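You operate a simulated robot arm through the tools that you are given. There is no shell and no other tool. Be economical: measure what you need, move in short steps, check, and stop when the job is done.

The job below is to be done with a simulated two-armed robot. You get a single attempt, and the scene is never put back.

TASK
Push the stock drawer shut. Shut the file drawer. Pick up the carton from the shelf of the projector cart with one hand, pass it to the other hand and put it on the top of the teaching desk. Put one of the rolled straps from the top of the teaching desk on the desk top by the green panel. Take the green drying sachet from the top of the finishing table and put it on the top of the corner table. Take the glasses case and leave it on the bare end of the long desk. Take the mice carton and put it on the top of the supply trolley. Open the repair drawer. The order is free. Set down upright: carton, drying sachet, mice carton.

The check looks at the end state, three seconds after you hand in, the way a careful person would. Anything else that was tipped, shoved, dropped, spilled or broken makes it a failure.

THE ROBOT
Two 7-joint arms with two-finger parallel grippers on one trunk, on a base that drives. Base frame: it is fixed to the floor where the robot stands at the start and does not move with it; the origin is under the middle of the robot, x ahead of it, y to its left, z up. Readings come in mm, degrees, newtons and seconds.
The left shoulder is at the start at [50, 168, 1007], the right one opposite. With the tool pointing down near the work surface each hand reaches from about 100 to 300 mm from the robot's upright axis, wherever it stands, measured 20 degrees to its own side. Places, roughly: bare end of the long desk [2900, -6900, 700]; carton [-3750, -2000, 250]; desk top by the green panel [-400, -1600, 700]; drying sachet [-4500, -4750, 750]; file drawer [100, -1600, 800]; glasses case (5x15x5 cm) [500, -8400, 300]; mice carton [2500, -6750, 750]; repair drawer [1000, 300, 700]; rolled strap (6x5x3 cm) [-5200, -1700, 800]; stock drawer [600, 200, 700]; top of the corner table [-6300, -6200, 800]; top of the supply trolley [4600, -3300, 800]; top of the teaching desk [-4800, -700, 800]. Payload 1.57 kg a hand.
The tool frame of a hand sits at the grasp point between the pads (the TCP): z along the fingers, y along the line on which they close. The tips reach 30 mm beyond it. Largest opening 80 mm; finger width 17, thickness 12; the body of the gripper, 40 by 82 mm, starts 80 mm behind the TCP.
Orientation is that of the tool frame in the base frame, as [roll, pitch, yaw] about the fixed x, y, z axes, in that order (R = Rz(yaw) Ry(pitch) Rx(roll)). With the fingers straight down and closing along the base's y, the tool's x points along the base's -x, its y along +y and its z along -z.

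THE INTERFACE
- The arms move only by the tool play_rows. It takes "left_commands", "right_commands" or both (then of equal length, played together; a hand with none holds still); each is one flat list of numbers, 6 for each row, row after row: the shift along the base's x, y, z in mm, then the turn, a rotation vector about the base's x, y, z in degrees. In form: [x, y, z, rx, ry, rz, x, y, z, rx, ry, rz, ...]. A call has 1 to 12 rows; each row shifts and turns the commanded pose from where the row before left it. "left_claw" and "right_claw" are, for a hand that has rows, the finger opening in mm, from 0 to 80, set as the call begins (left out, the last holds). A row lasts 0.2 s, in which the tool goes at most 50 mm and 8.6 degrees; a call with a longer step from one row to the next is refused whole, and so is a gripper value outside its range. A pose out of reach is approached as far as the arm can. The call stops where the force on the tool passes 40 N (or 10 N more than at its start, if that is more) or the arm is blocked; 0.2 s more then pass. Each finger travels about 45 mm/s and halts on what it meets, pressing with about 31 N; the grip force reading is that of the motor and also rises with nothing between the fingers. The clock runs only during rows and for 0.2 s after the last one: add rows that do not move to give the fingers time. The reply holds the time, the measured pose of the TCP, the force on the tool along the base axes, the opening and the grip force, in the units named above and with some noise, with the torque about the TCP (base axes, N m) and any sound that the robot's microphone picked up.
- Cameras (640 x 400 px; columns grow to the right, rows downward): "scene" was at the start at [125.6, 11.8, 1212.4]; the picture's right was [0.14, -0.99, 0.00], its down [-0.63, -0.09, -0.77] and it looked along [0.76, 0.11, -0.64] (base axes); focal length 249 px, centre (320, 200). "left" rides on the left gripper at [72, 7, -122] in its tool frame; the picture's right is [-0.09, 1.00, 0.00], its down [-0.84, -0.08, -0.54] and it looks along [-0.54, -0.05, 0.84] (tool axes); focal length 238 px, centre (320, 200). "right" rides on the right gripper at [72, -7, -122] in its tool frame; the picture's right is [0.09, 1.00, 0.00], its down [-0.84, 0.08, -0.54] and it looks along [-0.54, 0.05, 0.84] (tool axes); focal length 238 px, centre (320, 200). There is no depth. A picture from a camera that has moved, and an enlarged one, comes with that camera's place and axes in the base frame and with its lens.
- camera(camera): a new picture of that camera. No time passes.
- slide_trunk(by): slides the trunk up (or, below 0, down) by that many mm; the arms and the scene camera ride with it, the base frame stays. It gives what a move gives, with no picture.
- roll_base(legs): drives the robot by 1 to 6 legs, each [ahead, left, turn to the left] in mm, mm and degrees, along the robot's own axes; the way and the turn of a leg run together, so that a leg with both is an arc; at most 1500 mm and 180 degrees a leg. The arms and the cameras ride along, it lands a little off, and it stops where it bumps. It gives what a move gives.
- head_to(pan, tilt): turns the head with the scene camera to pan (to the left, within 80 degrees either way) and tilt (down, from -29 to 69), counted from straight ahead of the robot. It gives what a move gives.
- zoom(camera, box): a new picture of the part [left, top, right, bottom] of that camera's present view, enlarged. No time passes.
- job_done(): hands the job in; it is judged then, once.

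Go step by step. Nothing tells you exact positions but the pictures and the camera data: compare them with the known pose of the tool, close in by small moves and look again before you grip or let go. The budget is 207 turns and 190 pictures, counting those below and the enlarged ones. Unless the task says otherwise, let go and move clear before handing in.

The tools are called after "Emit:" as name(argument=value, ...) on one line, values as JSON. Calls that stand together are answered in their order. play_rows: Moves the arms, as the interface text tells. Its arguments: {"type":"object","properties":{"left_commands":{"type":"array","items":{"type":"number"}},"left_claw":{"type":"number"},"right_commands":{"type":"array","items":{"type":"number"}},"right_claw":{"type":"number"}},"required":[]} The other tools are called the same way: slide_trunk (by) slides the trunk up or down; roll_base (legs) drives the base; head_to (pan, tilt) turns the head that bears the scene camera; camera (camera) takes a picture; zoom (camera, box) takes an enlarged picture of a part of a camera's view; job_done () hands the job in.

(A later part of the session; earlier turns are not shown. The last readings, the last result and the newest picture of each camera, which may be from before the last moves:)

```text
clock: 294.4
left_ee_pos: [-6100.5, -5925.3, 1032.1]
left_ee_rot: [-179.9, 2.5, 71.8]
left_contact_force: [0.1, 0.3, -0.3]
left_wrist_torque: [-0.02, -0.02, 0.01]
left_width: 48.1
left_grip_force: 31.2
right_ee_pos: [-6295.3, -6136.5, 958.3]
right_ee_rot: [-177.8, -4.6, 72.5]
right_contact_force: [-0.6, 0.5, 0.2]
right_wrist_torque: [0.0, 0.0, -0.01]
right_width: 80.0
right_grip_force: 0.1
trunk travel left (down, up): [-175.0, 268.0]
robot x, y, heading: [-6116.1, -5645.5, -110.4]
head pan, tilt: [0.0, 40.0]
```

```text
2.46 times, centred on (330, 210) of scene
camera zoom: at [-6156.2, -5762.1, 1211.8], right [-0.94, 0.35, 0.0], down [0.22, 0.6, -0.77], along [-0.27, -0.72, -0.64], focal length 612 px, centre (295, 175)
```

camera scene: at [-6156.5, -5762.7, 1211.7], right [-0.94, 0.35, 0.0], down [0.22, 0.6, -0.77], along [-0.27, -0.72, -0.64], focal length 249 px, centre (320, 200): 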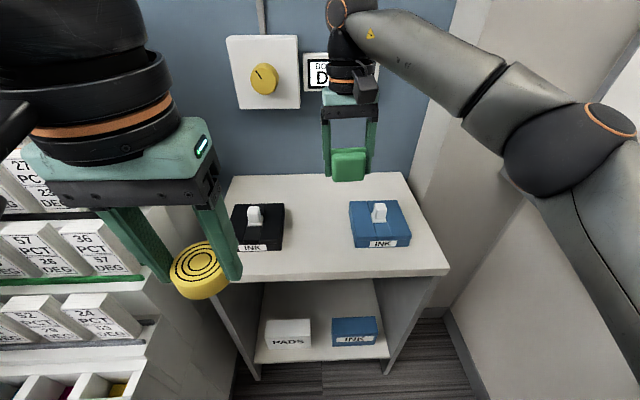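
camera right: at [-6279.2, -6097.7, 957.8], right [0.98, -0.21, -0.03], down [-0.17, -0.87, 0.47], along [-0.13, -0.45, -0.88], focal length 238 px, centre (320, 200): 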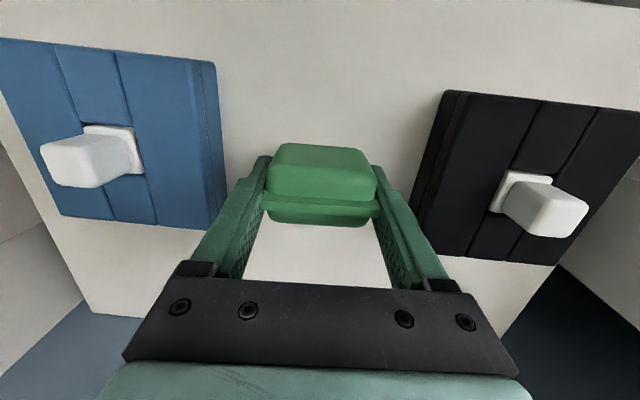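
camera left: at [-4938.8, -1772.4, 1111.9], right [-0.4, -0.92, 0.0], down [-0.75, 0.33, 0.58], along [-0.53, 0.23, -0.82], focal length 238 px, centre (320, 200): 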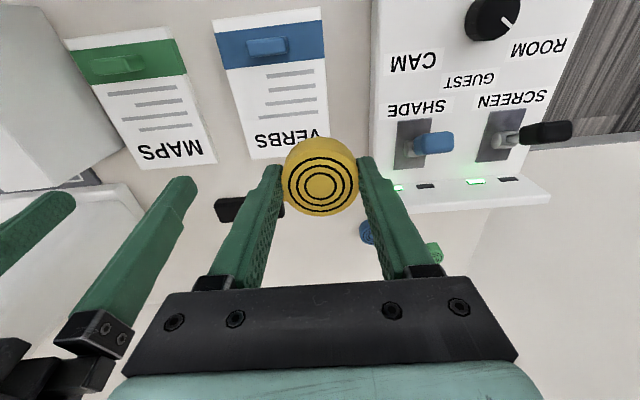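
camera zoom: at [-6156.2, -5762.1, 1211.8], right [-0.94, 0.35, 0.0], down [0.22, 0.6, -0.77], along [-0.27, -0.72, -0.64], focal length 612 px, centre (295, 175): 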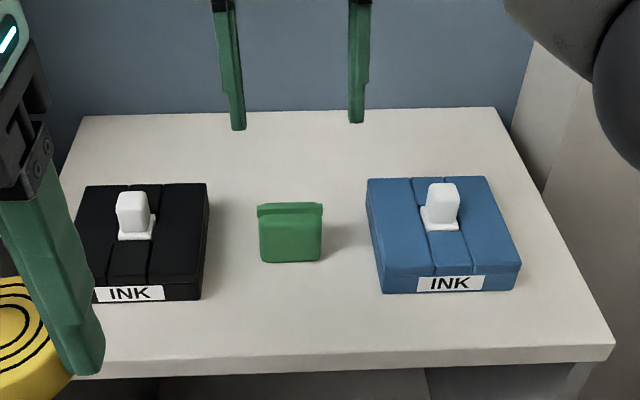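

The sachet stands upright between the boxes. Now I back off, turn east and look along the south aisle toward the glasses case.

Emit:
roll_base(legs=[[-380, 0, 0], [0, 0, 90]])

Emit:
head_to(pan=0, tilt=15)

Emit:
camera(camera="scene")

```text
clock: 300.6
left_ee_pos: [-5700.9, -5277.5, 1032.3]
left_ee_rot: [-179.9, 2.5, 161.1]
left_contact_force: [-0.3, 0.6, 0.0]
left_wrist_torque: [-0.02, 0.01, 0.01]
left_width: 48.1
left_grip_force: 31.0
right_ee_pos: [-5489.9, -5475.5, 959.4]
right_ee_rot: [-177.7, -4.5, 161.9]
right_contact_force: [0.3, 0.4, -0.3]
right_wrist_torque: [0.0, -0.01, 0.02]
right_width: 79.8
right_grip_force: 0.1
trunk travel left (down, up): [-175.0, 268.0]
robot x, y, heading: [-5984.4, -5288.3, -20.9]
head pan, tilt: [0.0, 40.0]
```

```text
clock: 301.5
left_ee_pos: [-5701.3, -5276.4, 1032.5]
left_ee_rot: [-179.9, 2.5, 161.1]
left_contact_force: [-0.5, -0.1, -0.1]
left_wrist_torque: [0.02, 0.01, 0.02]
left_width: 48.1
left_grip_force: 30.7
right_ee_pos: [-5491.0, -5475.1, 958.1]
right_ee_rot: [-177.7, -4.5, 161.9]
right_contact_force: [0.8, 0.5, -0.6]
right_wrist_torque: [0.0, 0.0, 0.01]
right_width: 80.0
right_grip_force: 0.1
trunk travel left (down, up): [-175.0, 268.0]
robot x, y, heading: [-5987.1, -5291.7, -20.9]
head pan, tilt: [0.0, 15.0]
```

```text
85 pictures are left
camera scene: at [-5856.0, -5335.5, 1251.3], right [-0.36, -0.93, 0.0], down [-0.24, 0.09, -0.97], along [0.9, -0.34, -0.26], focal length 249 px, centre (320, 200)
```

scene: 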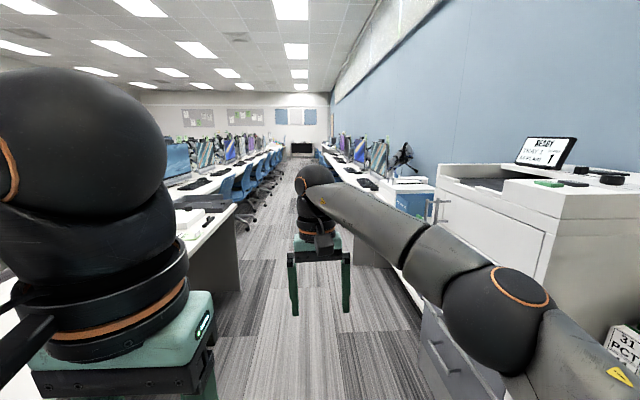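

A long aisle runs east between chairs (left) and the wall desks (right). I centre myself in it and drive 3 m, then check.

Emit:
roll_base(legs=[[0, 170, 0.9], [1500, 0, 0], [1500, 0, 0]])

Emit:
camera(camera="scene")

```text
clock: 317.6
left_ee_pos: [-2835.7, -6166.3, 1031.1]
left_ee_rot: [-179.8, 2.3, 161.1]
left_contact_force: [0.5, 0.4, -0.4]
left_wrist_torque: [0.01, 0.03, -0.02]
left_width: 48.1
left_grip_force: 30.7
right_ee_pos: [-2626.4, -6365.0, 957.7]
right_ee_rot: [-177.7, -4.5, 161.9]
right_contact_force: [0.4, 0.5, -0.2]
right_wrist_torque: [0.0, 0.02, 0.02]
right_width: 80.1
right_grip_force: 0.0
trunk travel left (down, up): [-175.0, 268.0]
robot x, y, heading: [-3113.2, -6180.1, -20.8]
head pan, tilt: [0.0, 15.0]
```

```text
84 pictures are left
camera scene: at [-2990.3, -6225.4, 1251.4], right [-0.36, -0.93, 0.0], down [-0.24, 0.09, -0.97], along [0.9, -0.34, -0.26], focal length 249 px, centre (320, 200)
```

scene: 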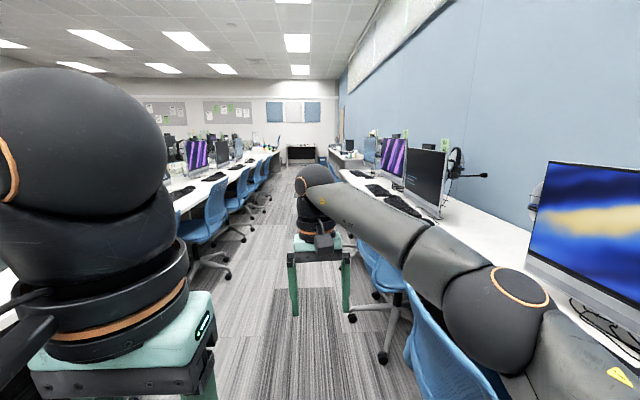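

There are chairs on both sides; the right ones are nearer. I shift 220 mm left and continue 3 m.

Emit:
roll_base(legs=[[0, 220, 0.6], [1500, 0, 0], [1300, 0, 0]])

Emit:
head_to(pan=-15, tilt=20)

Emit:
camera(camera="scene")

```text
clock: 333.4
left_ee_pos: [-141.9, -6960.1, 1031.8]
left_ee_rot: [-179.9, 2.4, 160.6]
left_contact_force: [0.1, -0.2, -0.7]
left_wrist_torque: [0.0, -0.01, 0.01]
left_width: 48.4
left_grip_force: 31.0
right_ee_pos: [66.2, -7159.7, 956.9]
right_ee_rot: [-177.7, -4.5, 161.2]
right_contact_force: [1.0, -0.8, 0.7]
right_wrist_torque: [-0.02, 0.0, 0.02]
right_width: 80.2
right_grip_force: 0.0
trunk travel left (down, up): [-175.0, 268.0]
robot x, y, heading: [-422.5, -6970.5, -21.3]
head pan, tilt: [0.0, 15.0]
```

```text
clock: 334.1
left_ee_pos: [-143.4, -6960.4, 1031.5]
left_ee_rot: [-179.9, 2.5, 160.7]
left_contact_force: [-0.4, -0.3, 0.1]
left_wrist_torque: [-0.01, 0.02, -0.02]
left_width: 48.4
left_grip_force: 31.2
right_ee_pos: [64.4, -7160.1, 958.6]
right_ee_rot: [-177.7, -4.4, 161.3]
right_contact_force: [-0.4, -0.1, -0.4]
right_wrist_torque: [0.01, -0.01, 0.03]
right_width: 79.9
right_grip_force: 0.1
trunk travel left (down, up): [-175.0, 268.0]
robot x, y, heading: [-421.9, -6971.8, -21.3]
head pan, tilt: [-15.0, 20.0]
```

```text
83 pictures are left
camera scene: at [-309.6, -7038.6, 1243.2], right [-0.59, -0.81, 0.0], down [-0.28, 0.2, -0.94], along [0.76, -0.56, -0.34], focal length 249 px, centre (320, 200)
```

scene: 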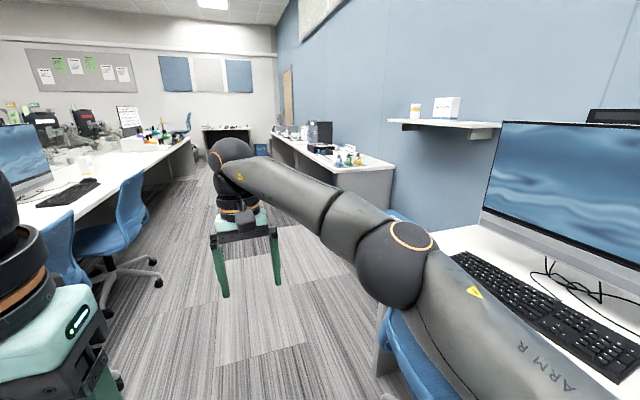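

Gap in the wall desks ahead on the right; the case should be there. I drive 1.25 m on and turn to face the wall.

Emit:
roll_base(legs=[[1250, 0, 0], [0, 0, -89]])

Emit:
head_to(pan=0, tilt=35)

Emit:
camera(camera="scene")

```text
clock: 344.3
left_ee_pos: [759.1, -7710.5, 1032.6]
left_ee_rot: [-179.9, 2.4, 71.4]
left_contact_force: [0.2, -0.4, -0.1]
left_wrist_torque: [0.01, 0.0, 0.01]
left_width: 48.2
left_grip_force: 30.9
right_ee_pos: [562.4, -7921.8, 958.4]
right_ee_rot: [-177.7, -4.5, 72.1]
right_contact_force: [-0.1, 0.0, 0.1]
right_wrist_torque: [0.0, 0.02, 0.01]
right_width: 80.0
right_grip_force: 0.0
trunk travel left (down, up): [-175.0, 268.0]
robot x, y, heading: [746.7, -7431.3, -110.7]
head pan, tilt: [-15.0, 20.0]
```

```text
clock: 345.0
left_ee_pos: [761.2, -7710.9, 1031.4]
left_ee_rot: [-179.9, 2.3, 71.4]
left_contact_force: [-0.2, -0.2, -0.1]
left_wrist_torque: [-0.02, 0.01, 0.02]
left_width: 48.5
left_grip_force: 30.7
right_ee_pos: [562.4, -7921.6, 959.4]
right_ee_rot: [-177.7, -4.5, 72.1]
right_contact_force: [0.1, -0.1, -0.5]
right_wrist_torque: [0.0, -0.02, 0.0]
right_width: 80.1
right_grip_force: 0.1
trunk travel left (down, up): [-175.0, 268.0]
robot x, y, heading: [746.2, -7429.7, -110.9]
head pan, tilt: [0.0, 35.0]
```

```text
82 pictures are left
camera scene: at [703.8, -7550.3, 1219.4], right [-0.94, 0.35, 0.0], down [0.2, 0.54, -0.82], along [-0.29, -0.77, -0.57], focal length 249 px, centre (320, 200)
```

scene: 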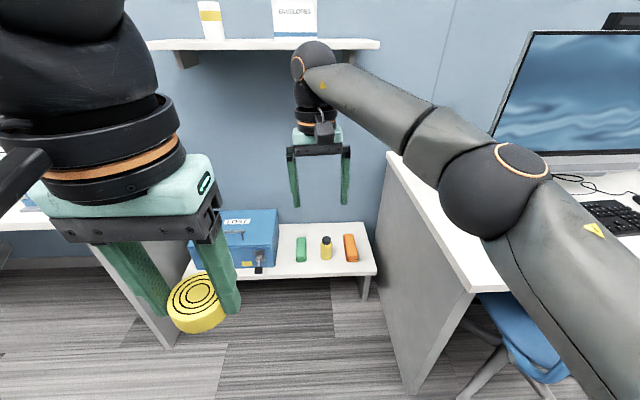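

A low bench holds a blue box and three small items. I zoom in to find the glasses case.

Emit:
zoom(camera="scene", box=[180, 195, 400, 310])

```text
2.91 times, centred on (290, 252) of scene
camera zoom: at [703.8, -7550.3, 1219.4], right [-0.94, 0.35, 0.0], down [0.2, 0.54, -0.82], along [-0.29, -0.77, -0.57], focal length 724 px, centre (407, 47)
```

zoom: 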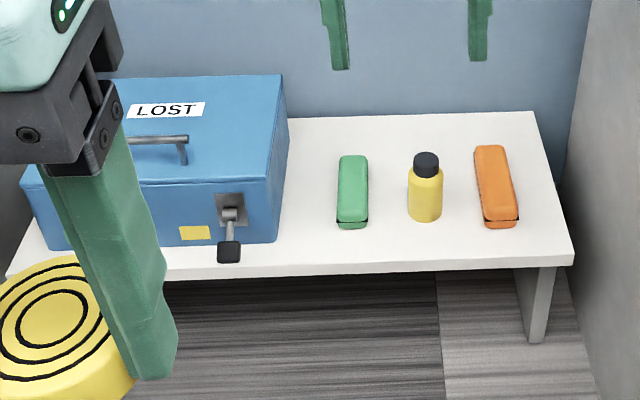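

The green case at (479, -8417) matches the given place; an orange look-alike lies 25 cm away. I line up with the green one, lower the trunk and pitch the right hand forward.

Emit:
roll_base(legs=[[0, 200, 0.8], [300, 0, 0]])

Emit:
slide_trunk(by=-174)

Emit:
play_rows(right_commands=[-11.7, 4.5, -42, -5.6, 2.14, 0, -11.7, 4.5, -42, -5.6, 2.14, 0, -11.7, 4.5, -42, -5.6, 2.14, 0, -11.7, 4.5, -42, -5.6, 2.14, 0, -11.7, 4.5, -42, -5.6, 2.14, 0, -11.7, 4.5, -42, -5.6, 2.14, 0, -11.7, 4.5, -42, -5.6, 2.14, 0, -11.7, 4.5, -42, -5.6, 2.14, 0])

Emit:
head_to(pan=-5, tilt=42)

Emit:
camera(camera="scene")

Emit:
camera(camera="right")

```text
clock: 349.0
left_ee_pos: [852.5, -8058.3, 1031.7]
left_ee_rot: [-179.9, 2.4, 72.4]
left_contact_force: [-0.2, -0.6, -0.3]
left_wrist_torque: [0.02, -0.01, -0.01]
left_width: 48.4
left_grip_force: 31.3
right_ee_pos: [658.8, -8272.1, 958.2]
right_ee_rot: [-177.6, -4.6, 73.0]
right_contact_force: [0.5, 0.0, 0.5]
right_wrist_torque: [0.04, 0.0, 0.0]
right_width: 80.0
right_grip_force: 0.1
trunk travel left (down, up): [-175.0, 268.0]
robot x, y, heading: [835.8, -7779.0, -109.9]
head pan, tilt: [0.0, 35.0]
```

```text
clock: 351.0
left_ee_pos: [851.3, -8059.0, 858.5]
left_ee_rot: [-179.9, 2.4, 72.4]
left_contact_force: [-1.1, 0.5, 0.2]
left_wrist_torque: [-0.06, -0.03, 0.0]
left_width: 48.1
left_grip_force: 31.0
right_ee_pos: [658.4, -8273.7, 784.1]
right_ee_rot: [-177.8, -4.5, 73.2]
right_contact_force: [-0.3, 1.1, -0.4]
right_wrist_torque: [-0.01, 0.0, 0.0]
right_width: 79.7
right_grip_force: 0.0
trunk travel left (down, up): [-1.0, 442.0]
robot x, y, heading: [831.8, -7775.8, -109.6]
head pan, tilt: [0.0, 35.0]
```

```text
clock: 352.8
left_ee_pos: [852.5, -8058.5, 857.4]
left_ee_rot: [-179.8, 2.4, 72.4]
left_contact_force: [-0.6, -0.5, -0.3]
left_wrist_torque: [0.02, 0.04, 0.02]
left_width: 47.9
left_grip_force: 31.0
right_ee_pos: [565.2, -8236.4, 448.8]
right_ee_rot: [-173.7, 43.2, 74.5]
right_contact_force: [0.8, -0.2, 0.1]
right_wrist_torque: [0.04, 0.01, -0.02]
right_width: 80.0
right_grip_force: 0.1
trunk travel left (down, up): [-1.0, 442.0]
robot x, y, heading: [835.4, -7775.6, -109.7]
head pan, tilt: [0.0, 35.0]
```

```text
clock: 353.5
left_ee_pos: [852.7, -8058.7, 857.7]
left_ee_rot: [-179.9, 2.4, 72.4]
left_contact_force: [-0.7, 0.7, 0.3]
left_wrist_torque: [-0.01, 0.02, -0.01]
left_width: 48.3
left_grip_force: 31.4
right_ee_pos: [565.3, -8237.0, 447.9]
right_ee_rot: [-173.5, 43.3, 74.7]
right_contact_force: [-0.1, 0.2, 0.1]
right_wrist_torque: [0.0, -0.05, 0.06]
right_width: 80.1
right_grip_force: 0.1
trunk travel left (down, up): [-1.0, 442.0]
robot x, y, heading: [832.7, -7776.3, -109.9]
head pan, tilt: [-5.0, 42.0]
```

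```text
80 pictures are left
camera scene: at [788.4, -7892.4, 1034.9], right [-0.91, 0.42, 0.0], down [0.28, 0.61, -0.74], along [-0.31, -0.68, -0.67], focal length 249 px, centre (320, 200)
```

scene: 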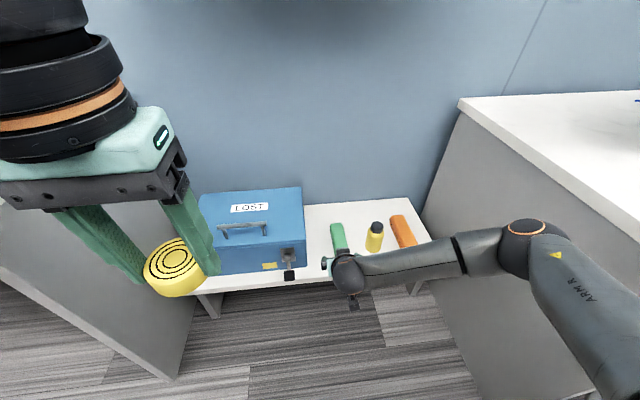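

```text
79 pictures are left
camera right: at [609.0, -8107.1, 488.5], right [0.95, -0.27, -0.14], down [0.07, -0.27, 0.96], along [-0.3, -0.92, -0.24], focal length 238 px, centre (320, 200)
```

right: 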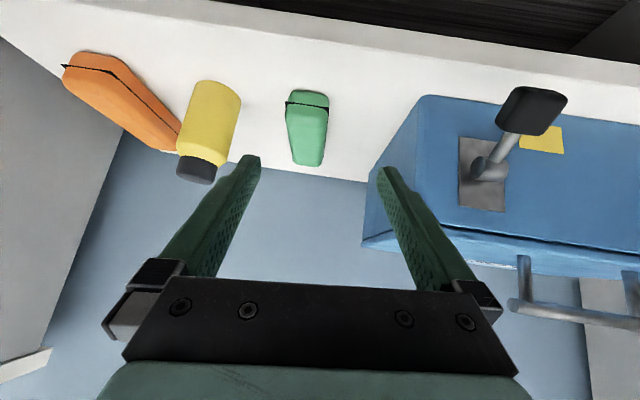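

Green case: top z ≈ 333, axis from (512,-8309) to (466,-8453). I level the hand, drive 100 mm nearer and hover just above it.

Emit:
play_rows(right_commands=[0, 0, 0, -1.6, -4.4, 0], right_claw=68)

Emit:
roll_base(legs=[[100, 0, 0]])

Emit:
play_rows(right_commands=[-18, -15, -20, 0, 0, 0, -18, -15, -25, 0, 0, 0, 0, 0, -25, 0, 0, 0])

Emit:
camera(camera="right")

```text
clock: 353.9
left_ee_pos: [852.1, -8058.5, 858.1]
left_ee_rot: [-179.7, 2.3, 72.4]
left_contact_force: [-0.2, 0.6, -0.7]
left_wrist_torque: [0.01, 0.0, 0.01]
left_width: 48.5
left_grip_force: 31.3
right_ee_pos: [563.8, -8235.9, 448.2]
right_ee_rot: [179.9, 43.5, 70.2]
right_contact_force: [0.4, -0.2, 0.0]
right_wrist_torque: [-0.01, 0.01, -0.02]
right_width: 67.7
right_grip_force: 0.1
trunk travel left (down, up): [-1.0, 442.0]
robot x, y, heading: [835.2, -7777.5, -109.5]
head pan, tilt: [-5.0, 42.0]
```

```text
clock: 355.0
left_ee_pos: [819.8, -8152.2, 858.3]
left_ee_rot: [-179.7, 2.5, 72.4]
left_contact_force: [-0.2, -0.6, -0.5]
left_wrist_torque: [0.02, 0.0, -0.04]
left_width: 48.3
left_grip_force: 30.9
right_ee_pos: [532.6, -8330.5, 447.5]
right_ee_rot: [-180.0, 43.5, 70.2]
right_contact_force: [0.4, 0.5, -0.4]
right_wrist_torque: [-0.04, -0.02, -0.04]
right_width: 68.1
right_grip_force: 0.1
trunk travel left (down, up): [-1.0, 442.0]
robot x, y, heading: [803.9, -7873.2, -109.3]
head pan, tilt: [-5.0, 42.0]
```

```text
clock: 355.8
left_ee_pos: [818.4, -8152.7, 857.5]
left_ee_rot: [-179.9, 2.5, 72.5]
left_contact_force: [0.6, -0.3, 0.5]
left_wrist_torque: [0.01, -0.01, -0.01]
left_width: 48.2
left_grip_force: 30.6
right_ee_pos: [495.9, -8361.1, 379.9]
right_ee_rot: [-179.9, 43.5, 70.2]
right_contact_force: [-0.6, 0.4, -0.6]
right_wrist_torque: [-0.04, 0.02, 0.01]
right_width: 67.9
right_grip_force: 0.0
trunk travel left (down, up): [-1.0, 442.0]
robot x, y, heading: [801.2, -7876.1, -109.5]
head pan, tilt: [-5.0, 42.0]
```

```text
78 pictures are left
camera right: at [536.8, -8230.9, 418.4], right [0.96, -0.27, -0.06], down [-0.01, -0.25, 0.97], along [-0.28, -0.93, -0.24], focal length 238 px, centre (320, 200)
```

right: 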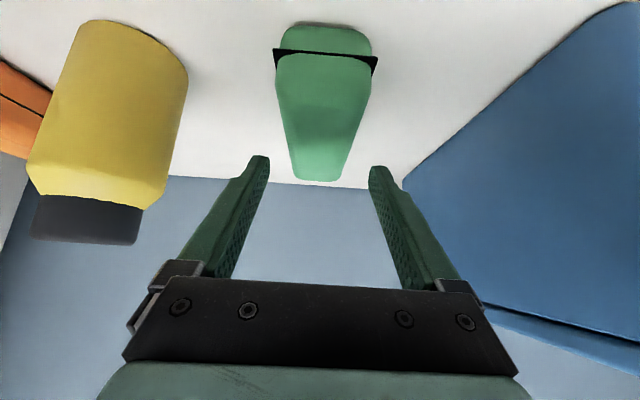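

The hand is aligned over the case. I descend and close.

Emit:
play_rows(right_commands=[0, 0, -20, 0, 0, 0, 0, 0, -25, 0, 0, 0, 0, 0, -20, 0, 0, 0])

Emit:
play_rows(right_commands=[0, 0, 0, 0, 0, 0, 0, 0, 0, 0, 0, 0, 0, 0, 0, 0, 0, 0, 0, 0, 0, 0, 0, 0], right_claw=30)

Emit:
camera(camera="right")

```text
clock: 356.6
left_ee_pos: [820.1, -8150.9, 859.6]
left_ee_rot: [-179.9, 2.5, 72.3]
left_contact_force: [-0.4, -0.7, 0.3]
left_wrist_torque: [-0.02, 0.02, 0.0]
left_width: 48.3
left_grip_force: 31.4
right_ee_pos: [497.2, -8360.1, 328.0]
right_ee_rot: [-180.0, 43.8, 70.3]
right_contact_force: [3.1, 18.2, 20.6]
right_wrist_torque: [0.27, 0.13, 0.0]
right_width: 68.0
right_grip_force: 0.2
trunk travel left (down, up): [-1.0, 442.0]
robot x, y, heading: [802.0, -7875.3, -109.8]
head pan, tilt: [-5.0, 42.0]
stopped in row 3 (right hand): the force on the tool passed its limit at 70 N (the readings are from after the stop); the commanded pose is now the measured one
```

```text
clock: 357.6
left_ee_pos: [819.2, -8150.9, 857.3]
left_ee_rot: [180.0, 2.5, 72.5]
left_contact_force: [0.1, -0.8, -1.3]
left_wrist_torque: [0.04, -0.04, 0.04]
left_width: 48.3
left_grip_force: 30.7
right_ee_pos: [497.0, -8363.0, 327.4]
right_ee_rot: [-180.0, 44.0, 70.3]
right_contact_force: [2.3, 0.6, 17.5]
right_wrist_torque: [-0.2, -0.25, 0.05]
right_width: 49.9
right_grip_force: 31.1
trunk travel left (down, up): [-1.0, 442.0]
robot x, y, heading: [798.3, -7870.7, -109.8]
head pan, tilt: [-5.0, 42.0]
```

```text
77 pictures are left
camera right: at [537.2, -8231.9, 366.1], right [0.96, -0.27, -0.06], down [0.0, -0.24, 0.97], along [-0.28, -0.93, -0.23], focal length 238 px, centre (320, 200)
```

right: 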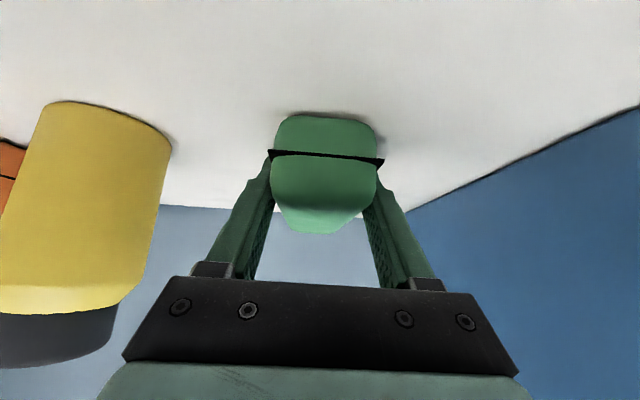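

The tips met the bench at z≈305 and the case is gripped at 50 mm. I lift it.

Emit:
play_rows(right_commands=[0, 0, 10, 0, 0, 0, 0, 0, 20, 0, 0, 0, 0, 0, 30, 0, 0, 0, 0, 0, 30, 0, 0, 0, 0, 0, 30, 0, 0, 0])

Emit:
camera(camera="right")

Emit:
camera(camera="scene")

```text
clock: 358.8
left_ee_pos: [819.1, -8152.0, 857.1]
left_ee_rot: [180.0, 2.4, 72.4]
left_contact_force: [0.2, 0.2, -0.6]
left_wrist_torque: [-0.02, -0.01, -0.03]
left_width: 48.4
left_grip_force: 31.2
right_ee_pos: [497.7, -8361.7, 445.1]
right_ee_rot: [180.0, 43.5, 70.3]
right_contact_force: [0.1, -0.1, -2.2]
right_wrist_torque: [0.02, 0.01, -0.01]
right_width: 49.7
right_grip_force: 30.9
trunk travel left (down, up): [-1.0, 442.0]
robot x, y, heading: [803.8, -7874.5, -109.6]
head pan, tilt: [-5.0, 42.0]
```

```text
76 pictures are left
camera right: at [537.1, -8230.3, 484.5], right [0.96, -0.27, -0.06], down [-0.01, -0.25, 0.97], along [-0.28, -0.93, -0.24], focal length 238 px, centre (320, 200)
```

right: 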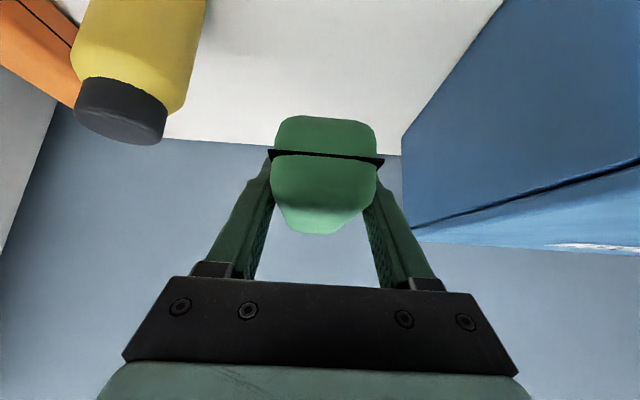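

```text
75 pictures are left
camera scene: at [754.8, -7986.1, 1034.8], right [-0.91, 0.42, 0.0], down [0.28, 0.61, -0.74], along [-0.31, -0.68, -0.67], focal length 249 px, centre (320, 200)
```

scene: 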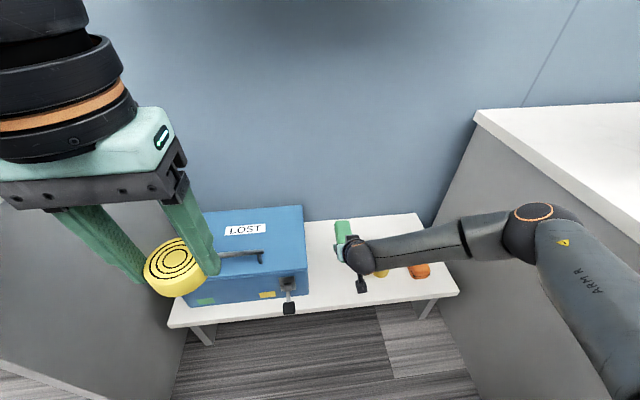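

The case is held level. I back out of the alcove, raise the trunk and bring the hand up.

Emit:
roll_base(legs=[[-520, 0, 0]])

Emit:
slide_trunk(by=174)

Emit:
play_rows(right_commands=[10, 28, 38, 0, 0, 0, 10, 28, 38, 0, 0, 0, 5, 14, 45, 0, 0, 0, 0, 0, 45, 0, 0, 0, 0, 0, 45, 0, 0, 0, 0, 0, 45, 0, 0, 0, 0, 0, 45, 0, 0, 0])

Emit:
roll_base(legs=[[0, 0, 90]])

Emit:
head_to(pan=25, tilt=18)

Emit:
camera(camera="scene")

```text
clock: 361.8
left_ee_pos: [993.5, -7665.1, 858.1]
left_ee_rot: [179.9, 2.4, 72.3]
left_contact_force: [0.4, -0.1, -0.5]
left_wrist_torque: [0.01, -0.02, -0.03]
left_width: 48.1
left_grip_force: 31.0
right_ee_pos: [670.7, -7872.8, 445.2]
right_ee_rot: [180.0, 43.5, 70.2]
right_contact_force: [0.0, 0.7, -1.7]
right_wrist_torque: [0.09, 0.05, -0.01]
right_width: 49.5
right_grip_force: 31.0
trunk travel left (down, up): [-1.0, 442.0]
robot x, y, heading: [978.2, -7386.6, -109.7]
head pan, tilt: [-5.0, 42.0]
```

```text
clock: 363.7
left_ee_pos: [991.4, -7664.8, 1031.5]
left_ee_rot: [180.0, 2.4, 72.3]
left_contact_force: [0.1, 0.3, -1.0]
left_wrist_torque: [-0.01, 0.04, -0.03]
left_width: 48.0
left_grip_force: 31.1
right_ee_pos: [669.4, -7873.0, 618.2]
right_ee_rot: [179.9, 43.6, 70.1]
right_contact_force: [-0.3, -0.3, -1.4]
right_wrist_torque: [0.04, -0.03, -0.02]
right_width: 49.6
right_grip_force: 30.8
trunk travel left (down, up): [-175.0, 268.0]
robot x, y, heading: [973.9, -7388.3, -109.8]
head pan, tilt: [-5.0, 42.0]
```

```text
clock: 365.3
left_ee_pos: [992.7, -7665.0, 1031.5]
left_ee_rot: [-180.0, 2.4, 72.2]
left_contact_force: [0.7, 0.0, -1.2]
left_wrist_torque: [-0.01, 0.02, 0.02]
left_width: 48.2
left_grip_force: 31.2
right_ee_pos: [695.5, -7802.5, 918.7]
right_ee_rot: [180.0, 43.5, 70.1]
right_contact_force: [0.5, 0.4, -2.6]
right_wrist_torque: [0.04, 0.0, 0.0]
right_width: 49.6
right_grip_force: 30.8
trunk travel left (down, up): [-175.0, 268.0]
robot x, y, heading: [975.2, -7382.1, -109.8]
head pan, tilt: [-5.0, 42.0]
```

```text
clock: 369.6
left_ee_pos: [1256.5, -7365.3, 1032.0]
left_ee_rot: [179.9, 2.4, 163.2]
left_contact_force: [-0.3, -0.5, 0.7]
left_wrist_torque: [0.02, -0.01, -0.01]
left_width: 48.1
left_grip_force: 30.8
right_ee_pos: [1399.4, -7659.6, 919.6]
right_ee_rot: [180.0, 43.6, 161.0]
right_contact_force: [-0.3, -0.3, -1.3]
right_wrist_torque: [0.01, 0.07, 0.01]
right_width: 49.3
right_grip_force: 31.2
trunk travel left (down, up): [-175.0, 268.0]
robot x, y, heading: [978.7, -7386.1, -18.8]
head pan, tilt: [-5.0, 42.0]
```

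```text
clock: 370.6
left_ee_pos: [1256.5, -7364.7, 1032.3]
left_ee_rot: [179.9, 2.4, 163.1]
left_contact_force: [0.8, 0.6, 0.4]
left_wrist_torque: [-0.02, 0.0, -0.01]
left_width: 48.0
left_grip_force: 30.9
right_ee_pos: [1398.4, -7658.9, 918.7]
right_ee_rot: [180.0, 43.6, 161.0]
right_contact_force: [-0.1, -0.4, -0.9]
right_wrist_torque: [0.02, 0.06, 0.04]
right_width: 49.3
right_grip_force: 30.9
trunk travel left (down, up): [-175.0, 268.0]
robot x, y, heading: [973.4, -7382.1, -18.8]
head pan, tilt: [25.0, 18.0]
```

```text
74 pictures are left
camera scene: at [1108.2, -7388.1, 1246.4], right [0.11, -0.99, 0.0], down [-0.31, -0.03, -0.95], along [0.95, 0.1, -0.31], focal length 249 px, centre (320, 200)
```

scene: 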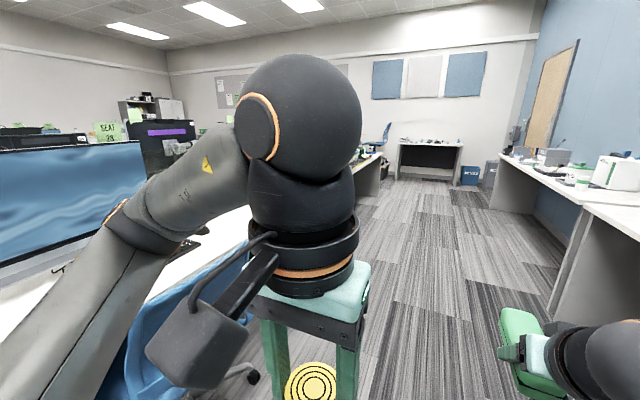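

The long desk's end is ahead-left behind my arm. I shift right, drive 1.25 m ahead and turn to face it.

Emit:
roll_base(legs=[[0, -150, -1], [1350, 0, 0], [0, 0, 90]])

Emit:
head_to(pan=0, tilt=25)

Emit:
camera(camera="scene")

```text
clock: 382.7
left_ee_pos: [2174.6, -7697.4, 1030.5]
left_ee_rot: [180.0, 2.3, -107.3]
left_contact_force: [0.6, 0.2, -0.2]
left_wrist_torque: [0.02, -0.04, 0.0]
left_width: 48.2
left_grip_force: 31.2
right_ee_pos: [2470.7, -7558.1, 918.3]
right_ee_rot: [179.9, 43.7, -109.5]
right_contact_force: [-0.6, 0.0, -1.3]
right_wrist_torque: [-0.03, 0.02, -0.02]
right_width: 49.6
right_grip_force: 30.9
trunk travel left (down, up): [-175.0, 268.0]
robot x, y, heading: [2193.4, -7979.0, 70.5]
head pan, tilt: [25.0, 18.0]
```

```text
clock: 383.6
left_ee_pos: [2174.8, -7697.0, 1032.2]
left_ee_rot: [180.0, 2.4, -107.3]
left_contact_force: [0.2, -0.2, 0.4]
left_wrist_torque: [-0.01, 0.0, 0.01]
left_width: 48.3
left_grip_force: 31.1
right_ee_pos: [2470.1, -7557.5, 918.6]
right_ee_rot: [179.9, 43.5, -109.4]
right_contact_force: [0.0, -0.3, -2.2]
right_wrist_torque: [-0.05, -0.04, 0.02]
right_width: 49.4
right_grip_force: 31.6
trunk travel left (down, up): [-175.0, 268.0]
robot x, y, heading: [2193.7, -7975.0, 70.6]
head pan, tilt: [0.0, 25.0]
```

```text
73 pictures are left
camera scene: at [2237.7, -7853.1, 1235.1], right [0.94, -0.33, 0.0], down [-0.14, -0.4, -0.91], along [0.3, 0.86, -0.42], focal length 249 px, centre (320, 200)
```

scene: 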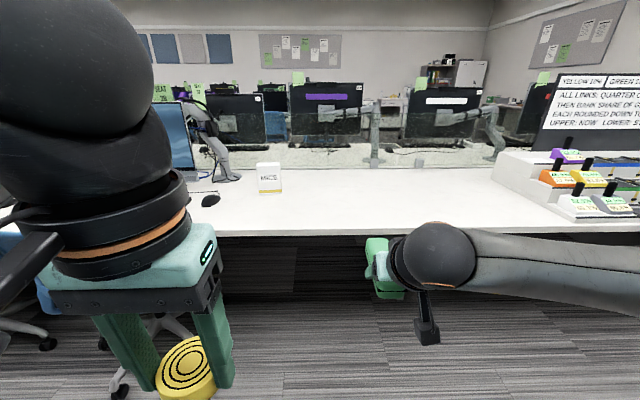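

The mice carton (white/yellow) stands on the desk ahead-left, and right of it the desk is bare. I move so the case is over the bare stretch.

Emit:
roll_base(legs=[[0, -174, -0.8], [540, 0, 0]])

Emit:
head_to(pan=0, tilt=40)

Emit:
camera(camera="scene")

```text
clock: 388.4
left_ee_pos: [2531.7, -7249.4, 1031.3]
left_ee_rot: [-180.0, 2.5, -108.3]
left_contact_force: [0.0, -1.2, 0.0]
left_wrist_torque: [0.02, 0.03, 0.04]
left_width: 48.1
left_grip_force: 31.0
right_ee_pos: [2828.7, -7113.6, 918.1]
right_ee_rot: [-179.9, 43.5, -110.6]
right_contact_force: [-0.6, 0.0, -1.9]
right_wrist_torque: [-0.04, 0.02, -0.03]
right_width: 49.8
right_grip_force: 30.9
trunk travel left (down, up): [-175.0, 268.0]
robot x, y, heading: [2544.0, -7528.0, 69.5]
head pan, tilt: [0.0, 25.0]
```

```text
clock: 389.2
left_ee_pos: [2530.6, -7249.3, 1031.0]
left_ee_rot: [-180.0, 2.4, -108.4]
left_contact_force: [-0.2, 0.4, 0.1]
left_wrist_torque: [0.02, -0.01, 0.04]
left_width: 48.1
left_grip_force: 30.8
right_ee_pos: [2828.8, -7114.0, 918.8]
right_ee_rot: [-179.9, 43.5, -110.6]
right_contact_force: [0.2, -0.8, -0.3]
right_wrist_torque: [-0.07, 0.03, -0.01]
right_width: 50.0
right_grip_force: 30.6
trunk travel left (down, up): [-175.0, 268.0]
robot x, y, heading: [2541.9, -7529.5, 69.6]
head pan, tilt: [0.0, 40.0]
```

```text
72 pictures are left
camera scene: at [2588.0, -7412.3, 1211.9], right [0.94, -0.35, 0.0], down [-0.22, -0.6, -0.77], along [0.27, 0.72, -0.64], focal length 249 px, centre (320, 200)
```

scene: 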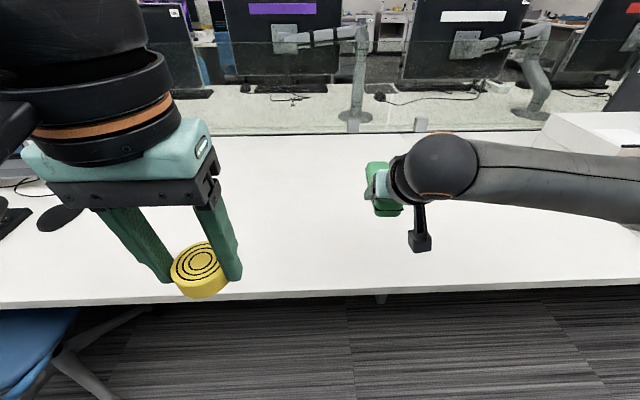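

The bare surface lies below. I lower the case onto the desk.

Emit:
play_rows(right_commands=[9, 23, -35, 0, 0, 0, 9, 23, -35, 0, 0, 0, 0, 0, -28, 0, 0, 0, 0, 0, -15, 0, 0, 0, 0, 0, -6, 0, 0, 0, 0, 0, -4, 0, 0, 0, 0, 0, -4, 0, 0, 0])

Emit:
zoom(camera="scene", box=[320, 100, 520, 260])

```text
clock: 390.8
left_ee_pos: [2530.4, -7249.0, 1032.0]
left_ee_rot: [-180.0, 2.4, -108.4]
left_contact_force: [-0.7, 0.0, -0.8]
left_wrist_torque: [0.03, -0.01, 0.0]
left_width: 48.2
left_grip_force: 30.4
right_ee_pos: [2846.3, -7067.4, 791.2]
right_ee_rot: [179.9, 43.5, -110.5]
right_contact_force: [-0.5, -0.2, -2.1]
right_wrist_torque: [0.01, 0.05, 0.02]
right_width: 49.6
right_grip_force: 30.5
trunk travel left (down, up): [-175.0, 268.0]
robot x, y, heading: [2540.5, -7526.8, 69.4]
head pan, tilt: [0.0, 40.0]
```

```text
2.50 times, centred on (420, 180) of scene
camera zoom: at [2588.0, -7412.3, 1211.8], right [0.94, -0.35, 0.0], down [-0.22, -0.6, -0.77], along [0.27, 0.72, -0.64], focal length 622 px, centre (70, 250)
```

zoom: 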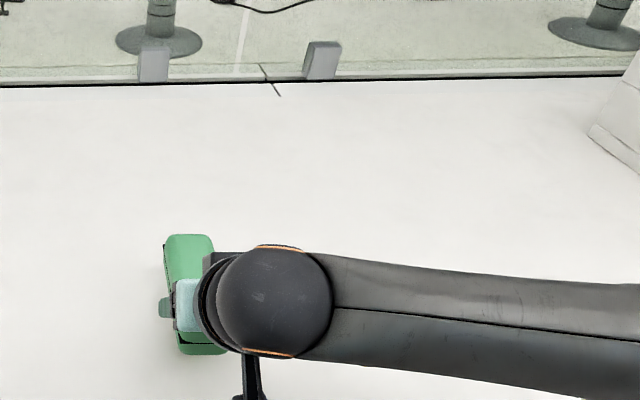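

Not yet in contact (z 791). I continue down in small steps.

Emit:
play_rows(right_commands=[0, 0, -4, 0, 0, 0, 0, 0, -3, 0, 0, 0, 0, 0, -3, 0, 0, 0])

```text
clock: 391.6
left_ee_pos: [2530.7, -7248.7, 1031.9]
left_ee_rot: [-180.0, 2.3, -108.5]
left_contact_force: [0.1, 0.3, -0.6]
left_wrist_torque: [0.02, 0.01, -0.02]
left_width: 48.3
left_grip_force: 30.6
right_ee_pos: [2847.7, -7069.2, 780.8]
right_ee_rot: [-180.0, 43.5, -110.5]
right_contact_force: [0.3, -0.4, -1.0]
right_wrist_torque: [-0.03, 0.05, 0.01]
right_width: 49.5
right_grip_force: 31.1
trunk travel left (down, up): [-175.0, 268.0]
robot x, y, heading: [2540.0, -7530.8, 69.7]
head pan, tilt: [0.0, 40.0]
```

Emit:
play_rows(right_commands=[0, 0, -4, 0, 0, 0, 0, 0, -4, 0, 0, 0, 0, 0, -3, 0, 0, 0, 0, 0, -3, 0, 0, 0])

```text
clock: 392.6
left_ee_pos: [2529.9, -7248.7, 1030.5]
left_ee_rot: [-179.9, 2.5, -108.4]
left_contact_force: [0.5, 0.4, -0.7]
left_wrist_torque: [0.01, 0.01, -0.03]
left_width: 48.1
left_grip_force: 30.8
right_ee_pos: [2847.2, -7067.6, 769.0]
right_ee_rot: [-180.0, 43.7, -110.6]
right_contact_force: [-0.2, -0.9, -0.4]
right_wrist_torque: [0.02, 0.0, -0.02]
right_width: 49.4
right_grip_force: 31.2
trunk travel left (down, up): [-175.0, 268.0]
robot x, y, heading: [2543.9, -7529.9, 69.7]
head pan, tilt: [0.0, 40.0]
```

Emit:
play_rows(right_commands=[0, 0, -3, 0, 0, 0, 0, 0, -3, 0, 0, 0, 0, 0, -3, 0, 0, 0, 0, 0, -3, 0, 0, 0])

Emit:
camera(camera="right")

```text
clock: 393.5
left_ee_pos: [2530.1, -7250.2, 1030.7]
left_ee_rot: [-180.0, 2.4, -108.4]
left_contact_force: [-0.3, -0.8, -0.9]
left_wrist_torque: [0.06, -0.01, 0.0]
left_width: 48.4
left_grip_force: 30.9
right_ee_pos: [2847.8, -7064.7, 767.9]
right_ee_rot: [179.8, 45.0, -110.8]
right_contact_force: [-1.0, 1.8, 10.9]
right_wrist_torque: [-0.55, -0.03, -0.06]
right_width: 49.8
right_grip_force: 30.9
trunk travel left (down, up): [-175.0, 268.0]
robot x, y, heading: [2545.0, -7529.7, 69.3]
head pan, tilt: [0.0, 40.0]
stopped in row 4 (right hand): the force on the tool passed its limit at 42 N (the readings are from after the stop); the commanded pose is now the measured one
```

```text
70 pictures are left
camera right: at [2807.1, -7194.5, 803.7], right [-0.96, 0.29, -0.06], down [0.01, 0.22, 0.97], along [0.3, 0.93, -0.21], focal length 238 px, centre (320, 200)
```

right: 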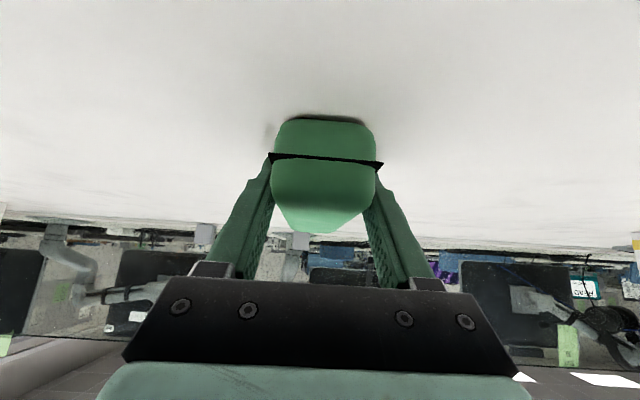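

Contact with the desk. I release and withdraw along the tool axis.

Emit:
play_rows(right_commands=[0, 0, 2, 0, 0, 0, 0, 0, 0, 0, 0, 0, 0, 0, 0, 0, 0, 0, -7, -19.5, 21.6, 0, 0, 0, -7, -19.5, 21.6, 0, 0, 0, -7, -19.5, 21.6, 0, 0, 0, -7, -19.5, 21.6, 0, 0, 0, 0, 0, 40, 0, 0, 0], right_claw=76)

Emit:
camera(camera="right")

```text
clock: 395.3
left_ee_pos: [2531.9, -7249.2, 1031.3]
left_ee_rot: [-180.0, 2.4, -108.4]
left_contact_force: [1.2, 0.6, -0.5]
left_wrist_torque: [0.01, -0.04, -0.01]
left_width: 48.3
left_grip_force: 30.9
right_ee_pos: [2821.7, -7144.2, 893.5]
right_ee_rot: [179.9, 44.4, -110.8]
right_contact_force: [0.0, -0.4, -0.1]
right_wrist_torque: [-0.02, 0.01, 0.0]
right_width: 76.1
right_grip_force: 0.0
trunk travel left (down, up): [-175.0, 268.0]
robot x, y, heading: [2542.2, -7534.1, 69.7]
head pan, tilt: [0.0, 40.0]
```

```text
69 pictures are left
camera right: at [2780.5, -7274.7, 930.0], right [-0.96, 0.29, -0.06], down [0.01, 0.23, 0.97], along [0.3, 0.93, -0.22], focal length 238 px, centre (320, 200)
```

right: 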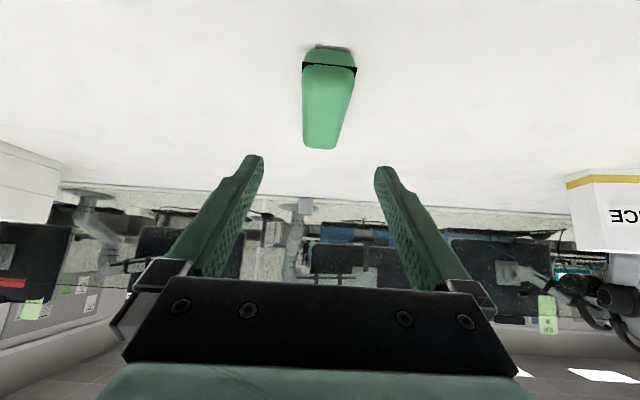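

The glasses case lies on the bare desk. I slide left 450 mm to bring the mice carton in front and look.

Emit:
roll_base(legs=[[0, 450, 0]])

Emit:
head_to(pan=0, tilt=30)

Emit:
camera(camera="scene")

Emit:
camera(camera="right")

```text
clock: 399.8
left_ee_pos: [2112.2, -7090.9, 1031.9]
left_ee_rot: [180.0, 2.5, -108.7]
left_contact_force: [0.1, -0.2, -0.4]
left_wrist_torque: [0.0, -0.03, -0.02]
left_width: 48.0
left_grip_force: 31.2
right_ee_pos: [2402.9, -6987.0, 891.9]
right_ee_rot: [179.9, 44.4, -111.0]
right_contact_force: [-0.1, -0.2, 0.2]
right_wrist_torque: [0.01, -0.03, 0.02]
right_width: 76.0
right_grip_force: 0.1
trunk travel left (down, up): [-175.0, 268.0]
robot x, y, heading: [2126.8, -7373.5, 69.3]
head pan, tilt: [0.0, 40.0]
```

```text
clock: 400.5
left_ee_pos: [2111.9, -7089.6, 1031.3]
left_ee_rot: [-179.9, 2.5, -108.7]
left_contact_force: [-0.1, 0.5, 0.2]
left_wrist_torque: [0.0, 0.0, 0.0]
left_width: 48.2
left_grip_force: 31.0
right_ee_pos: [2403.7, -6987.5, 893.1]
right_ee_rot: [179.8, 44.3, -111.0]
right_contact_force: [-0.2, 0.2, 0.3]
right_wrist_torque: [-0.02, -0.03, -0.01]
right_width: 75.9
right_grip_force: 0.0
trunk travel left (down, up): [-175.0, 268.0]
robot x, y, heading: [2120.7, -7373.2, 69.5]
head pan, tilt: [0.0, 30.0]
```

```text
68 pictures are left
camera scene: at [2170.4, -7249.8, 1227.1], right [0.94, -0.35, 0.0], down [-0.18, -0.47, -0.87], along [0.31, 0.81, -0.5], focal length 249 px, centre (320, 200)
```

scene: 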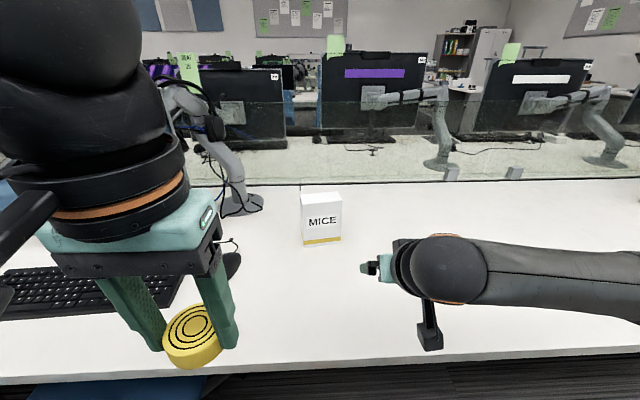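

```text
67 pictures are left
camera right: at [2361.7, -7117.6, 929.8], right [-0.95, 0.29, -0.06], down [0.01, 0.23, 0.97], along [0.3, 0.93, -0.22], focal length 238 px, centre (320, 200)
```

right: 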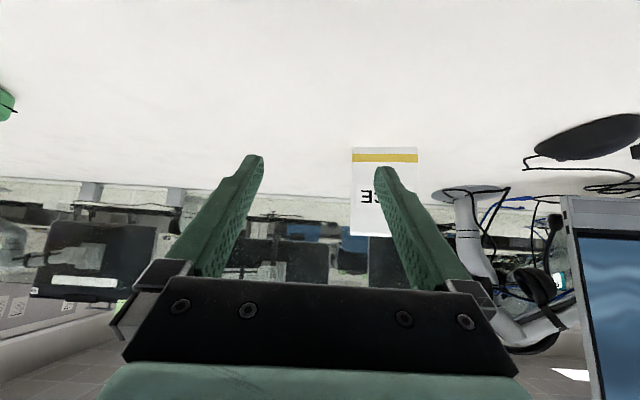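

The mice carton is 117 wide × 56 deep × 150 tall at (2378, -6715), so it must be gripped front-to-back. I'll stand parallel to the desk and reach sideways: unpitch the right hand, back off and turn west.

Emit:
play_rows(right_commands=[0, -10, 25, -6.9, 2.6, 0, 0, -10, 25, -6.9, 2.6, 0, 0, 0, 25, -6.9, 2.6, 0, 0, 0, 20, -6.9, 2.6, 0, 0, 0, 20, -6.9, 2.6, 0, 0, 0, 10, -6.9, 2.6, 0], right_claw=80)

Emit:
roll_base(legs=[[-150, 0, 0], [0, 0, 90.5], [-290, 0, 0], [0, -240, 0]])

Emit:
head_to(pan=-55, tilt=35)

Emit:
camera(camera="scene")

```text
clock: 401.9
left_ee_pos: [2111.9, -7091.2, 1032.1]
left_ee_rot: [-180.0, 2.4, -108.7]
left_contact_force: [-0.4, -0.2, 0.8]
left_wrist_torque: [-0.01, -0.02, 0.03]
left_width: 48.1
left_grip_force: 31.1
right_ee_pos: [2401.8, -7008.3, 1018.1]
right_ee_rot: [-179.9, 0.1, -110.9]
right_contact_force: [-0.5, -0.5, 0.2]
right_wrist_torque: [0.01, 0.01, 0.0]
right_width: 79.9
right_grip_force: 0.1
trunk travel left (down, up): [-175.0, 268.0]
robot x, y, heading: [2123.3, -7372.9, 69.1]
head pan, tilt: [0.0, 30.0]
```

```text
clock: 411.0
left_ee_pos: [2143.6, -7403.6, 1032.1]
left_ee_rot: [-180.0, 2.4, -18.0]
left_contact_force: [0.2, 0.3, 0.2]
left_wrist_torque: [-0.01, -0.01, 0.01]
left_width: 48.3
left_grip_force: 31.0
right_ee_pos: [2055.7, -7112.1, 1017.9]
right_ee_rot: [-180.0, 0.2, -20.1]
right_contact_force: [-0.4, 0.4, 0.1]
right_wrist_torque: [0.0, 0.02, -0.02]
right_width: 79.9
right_grip_force: 0.0
trunk travel left (down, up): [-175.0, 268.0]
robot x, y, heading: [2419.9, -7387.7, 159.8]
head pan, tilt: [0.0, 30.0]
```

```text
clock: 412.3
left_ee_pos: [2142.9, -7402.6, 1032.1]
left_ee_rot: [180.0, 2.5, -18.1]
left_contact_force: [0.3, -0.5, -0.7]
left_wrist_torque: [0.0, 0.0, -0.03]
left_width: 47.9
left_grip_force: 31.0
right_ee_pos: [2056.3, -7111.3, 1017.8]
right_ee_rot: [-179.9, 0.2, -20.0]
right_contact_force: [-0.6, -0.6, 0.4]
right_wrist_torque: [0.0, -0.01, 0.03]
right_width: 80.1
right_grip_force: 0.1
trunk travel left (down, up): [-175.0, 268.0]
robot x, y, heading: [2423.5, -7385.6, 160.1]
head pan, tilt: [-55.0, 35.0]
```

```text
66 pictures are left
camera scene: at [2364.3, -7289.2, 1219.4], right [0.97, 0.26, 0.0], down [0.15, -0.55, -0.82], along [-0.21, 0.79, -0.57], focal length 249 px, centre (320, 200)
```

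scene: 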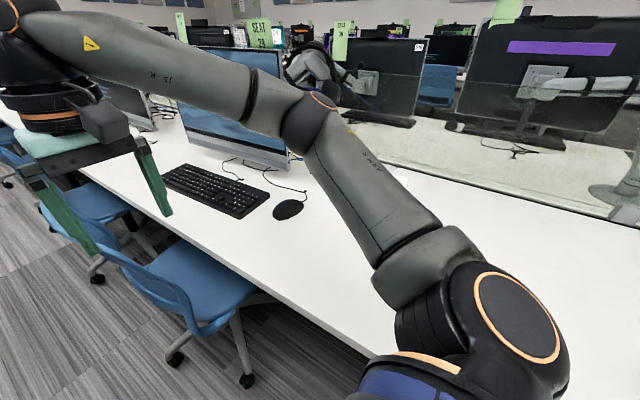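

The carton (hidden behind my arm) should be at 271 ahead / 643 right. I swing the right hand outward half way and check.

Emit:
play_rows(right_commands=[27.6, 35.2, 0, 0, 0, 0, 27.6, 35.2, 0, 0, 0, 0, 27.6, 35.2, 0, 0, 0, 0, 27.6, 35.2, 0, 0, 0, 0, 27.6, 35.2, 0, 0, 0, 0, 27.6, 35.2, 0, 0, 0, 0, 27.6, 35.2, 0, 0, 0, 0])

Emit:
camera(camera="scene")

Emit:
camera(camera="right")

```text
clock: 413.9
left_ee_pos: [2143.1, -7403.0, 1032.2]
left_ee_rot: [179.9, 2.5, -17.9]
left_contact_force: [0.0, -0.2, -0.6]
left_wrist_torque: [0.01, -0.02, 0.03]
left_width: 48.2
left_grip_force: 30.8
right_ee_pos: [2248.9, -6865.2, 1016.8]
right_ee_rot: [-179.8, 0.2, -20.0]
right_contact_force: [0.2, -0.2, -0.1]
right_wrist_torque: [0.0, -0.04, -0.01]
right_width: 80.1
right_grip_force: 0.1
trunk travel left (down, up): [-175.0, 268.0]
robot x, y, heading: [2426.8, -7385.8, 159.9]
head pan, tilt: [-55.0, 35.0]
```

```text
65 pictures are left
camera scene: at [2364.5, -7289.1, 1219.4], right [0.97, 0.26, 0.0], down [0.15, -0.55, -0.82], along [-0.21, 0.79, -0.57], focal length 249 px, centre (320, 200)
```

scene: 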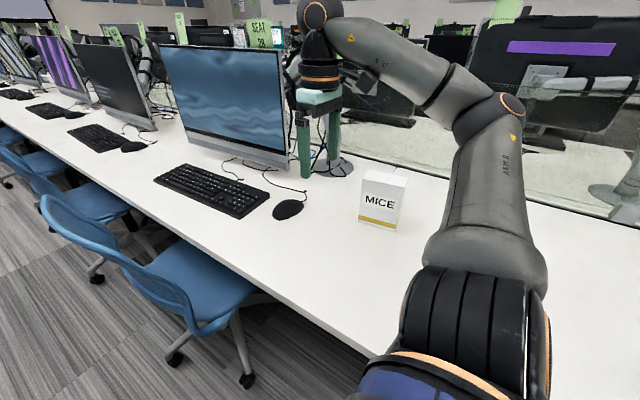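

```text
64 pictures are left
camera right: at [2320.9, -6884.2, 1139.6], right [-0.25, -0.97, 0.0], down [-0.81, 0.21, 0.54], along [-0.53, 0.14, -0.84], focal length 238 px, centre (320, 200)
```

right: 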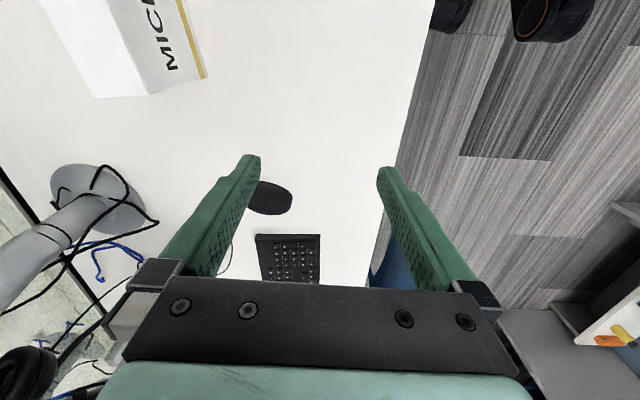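

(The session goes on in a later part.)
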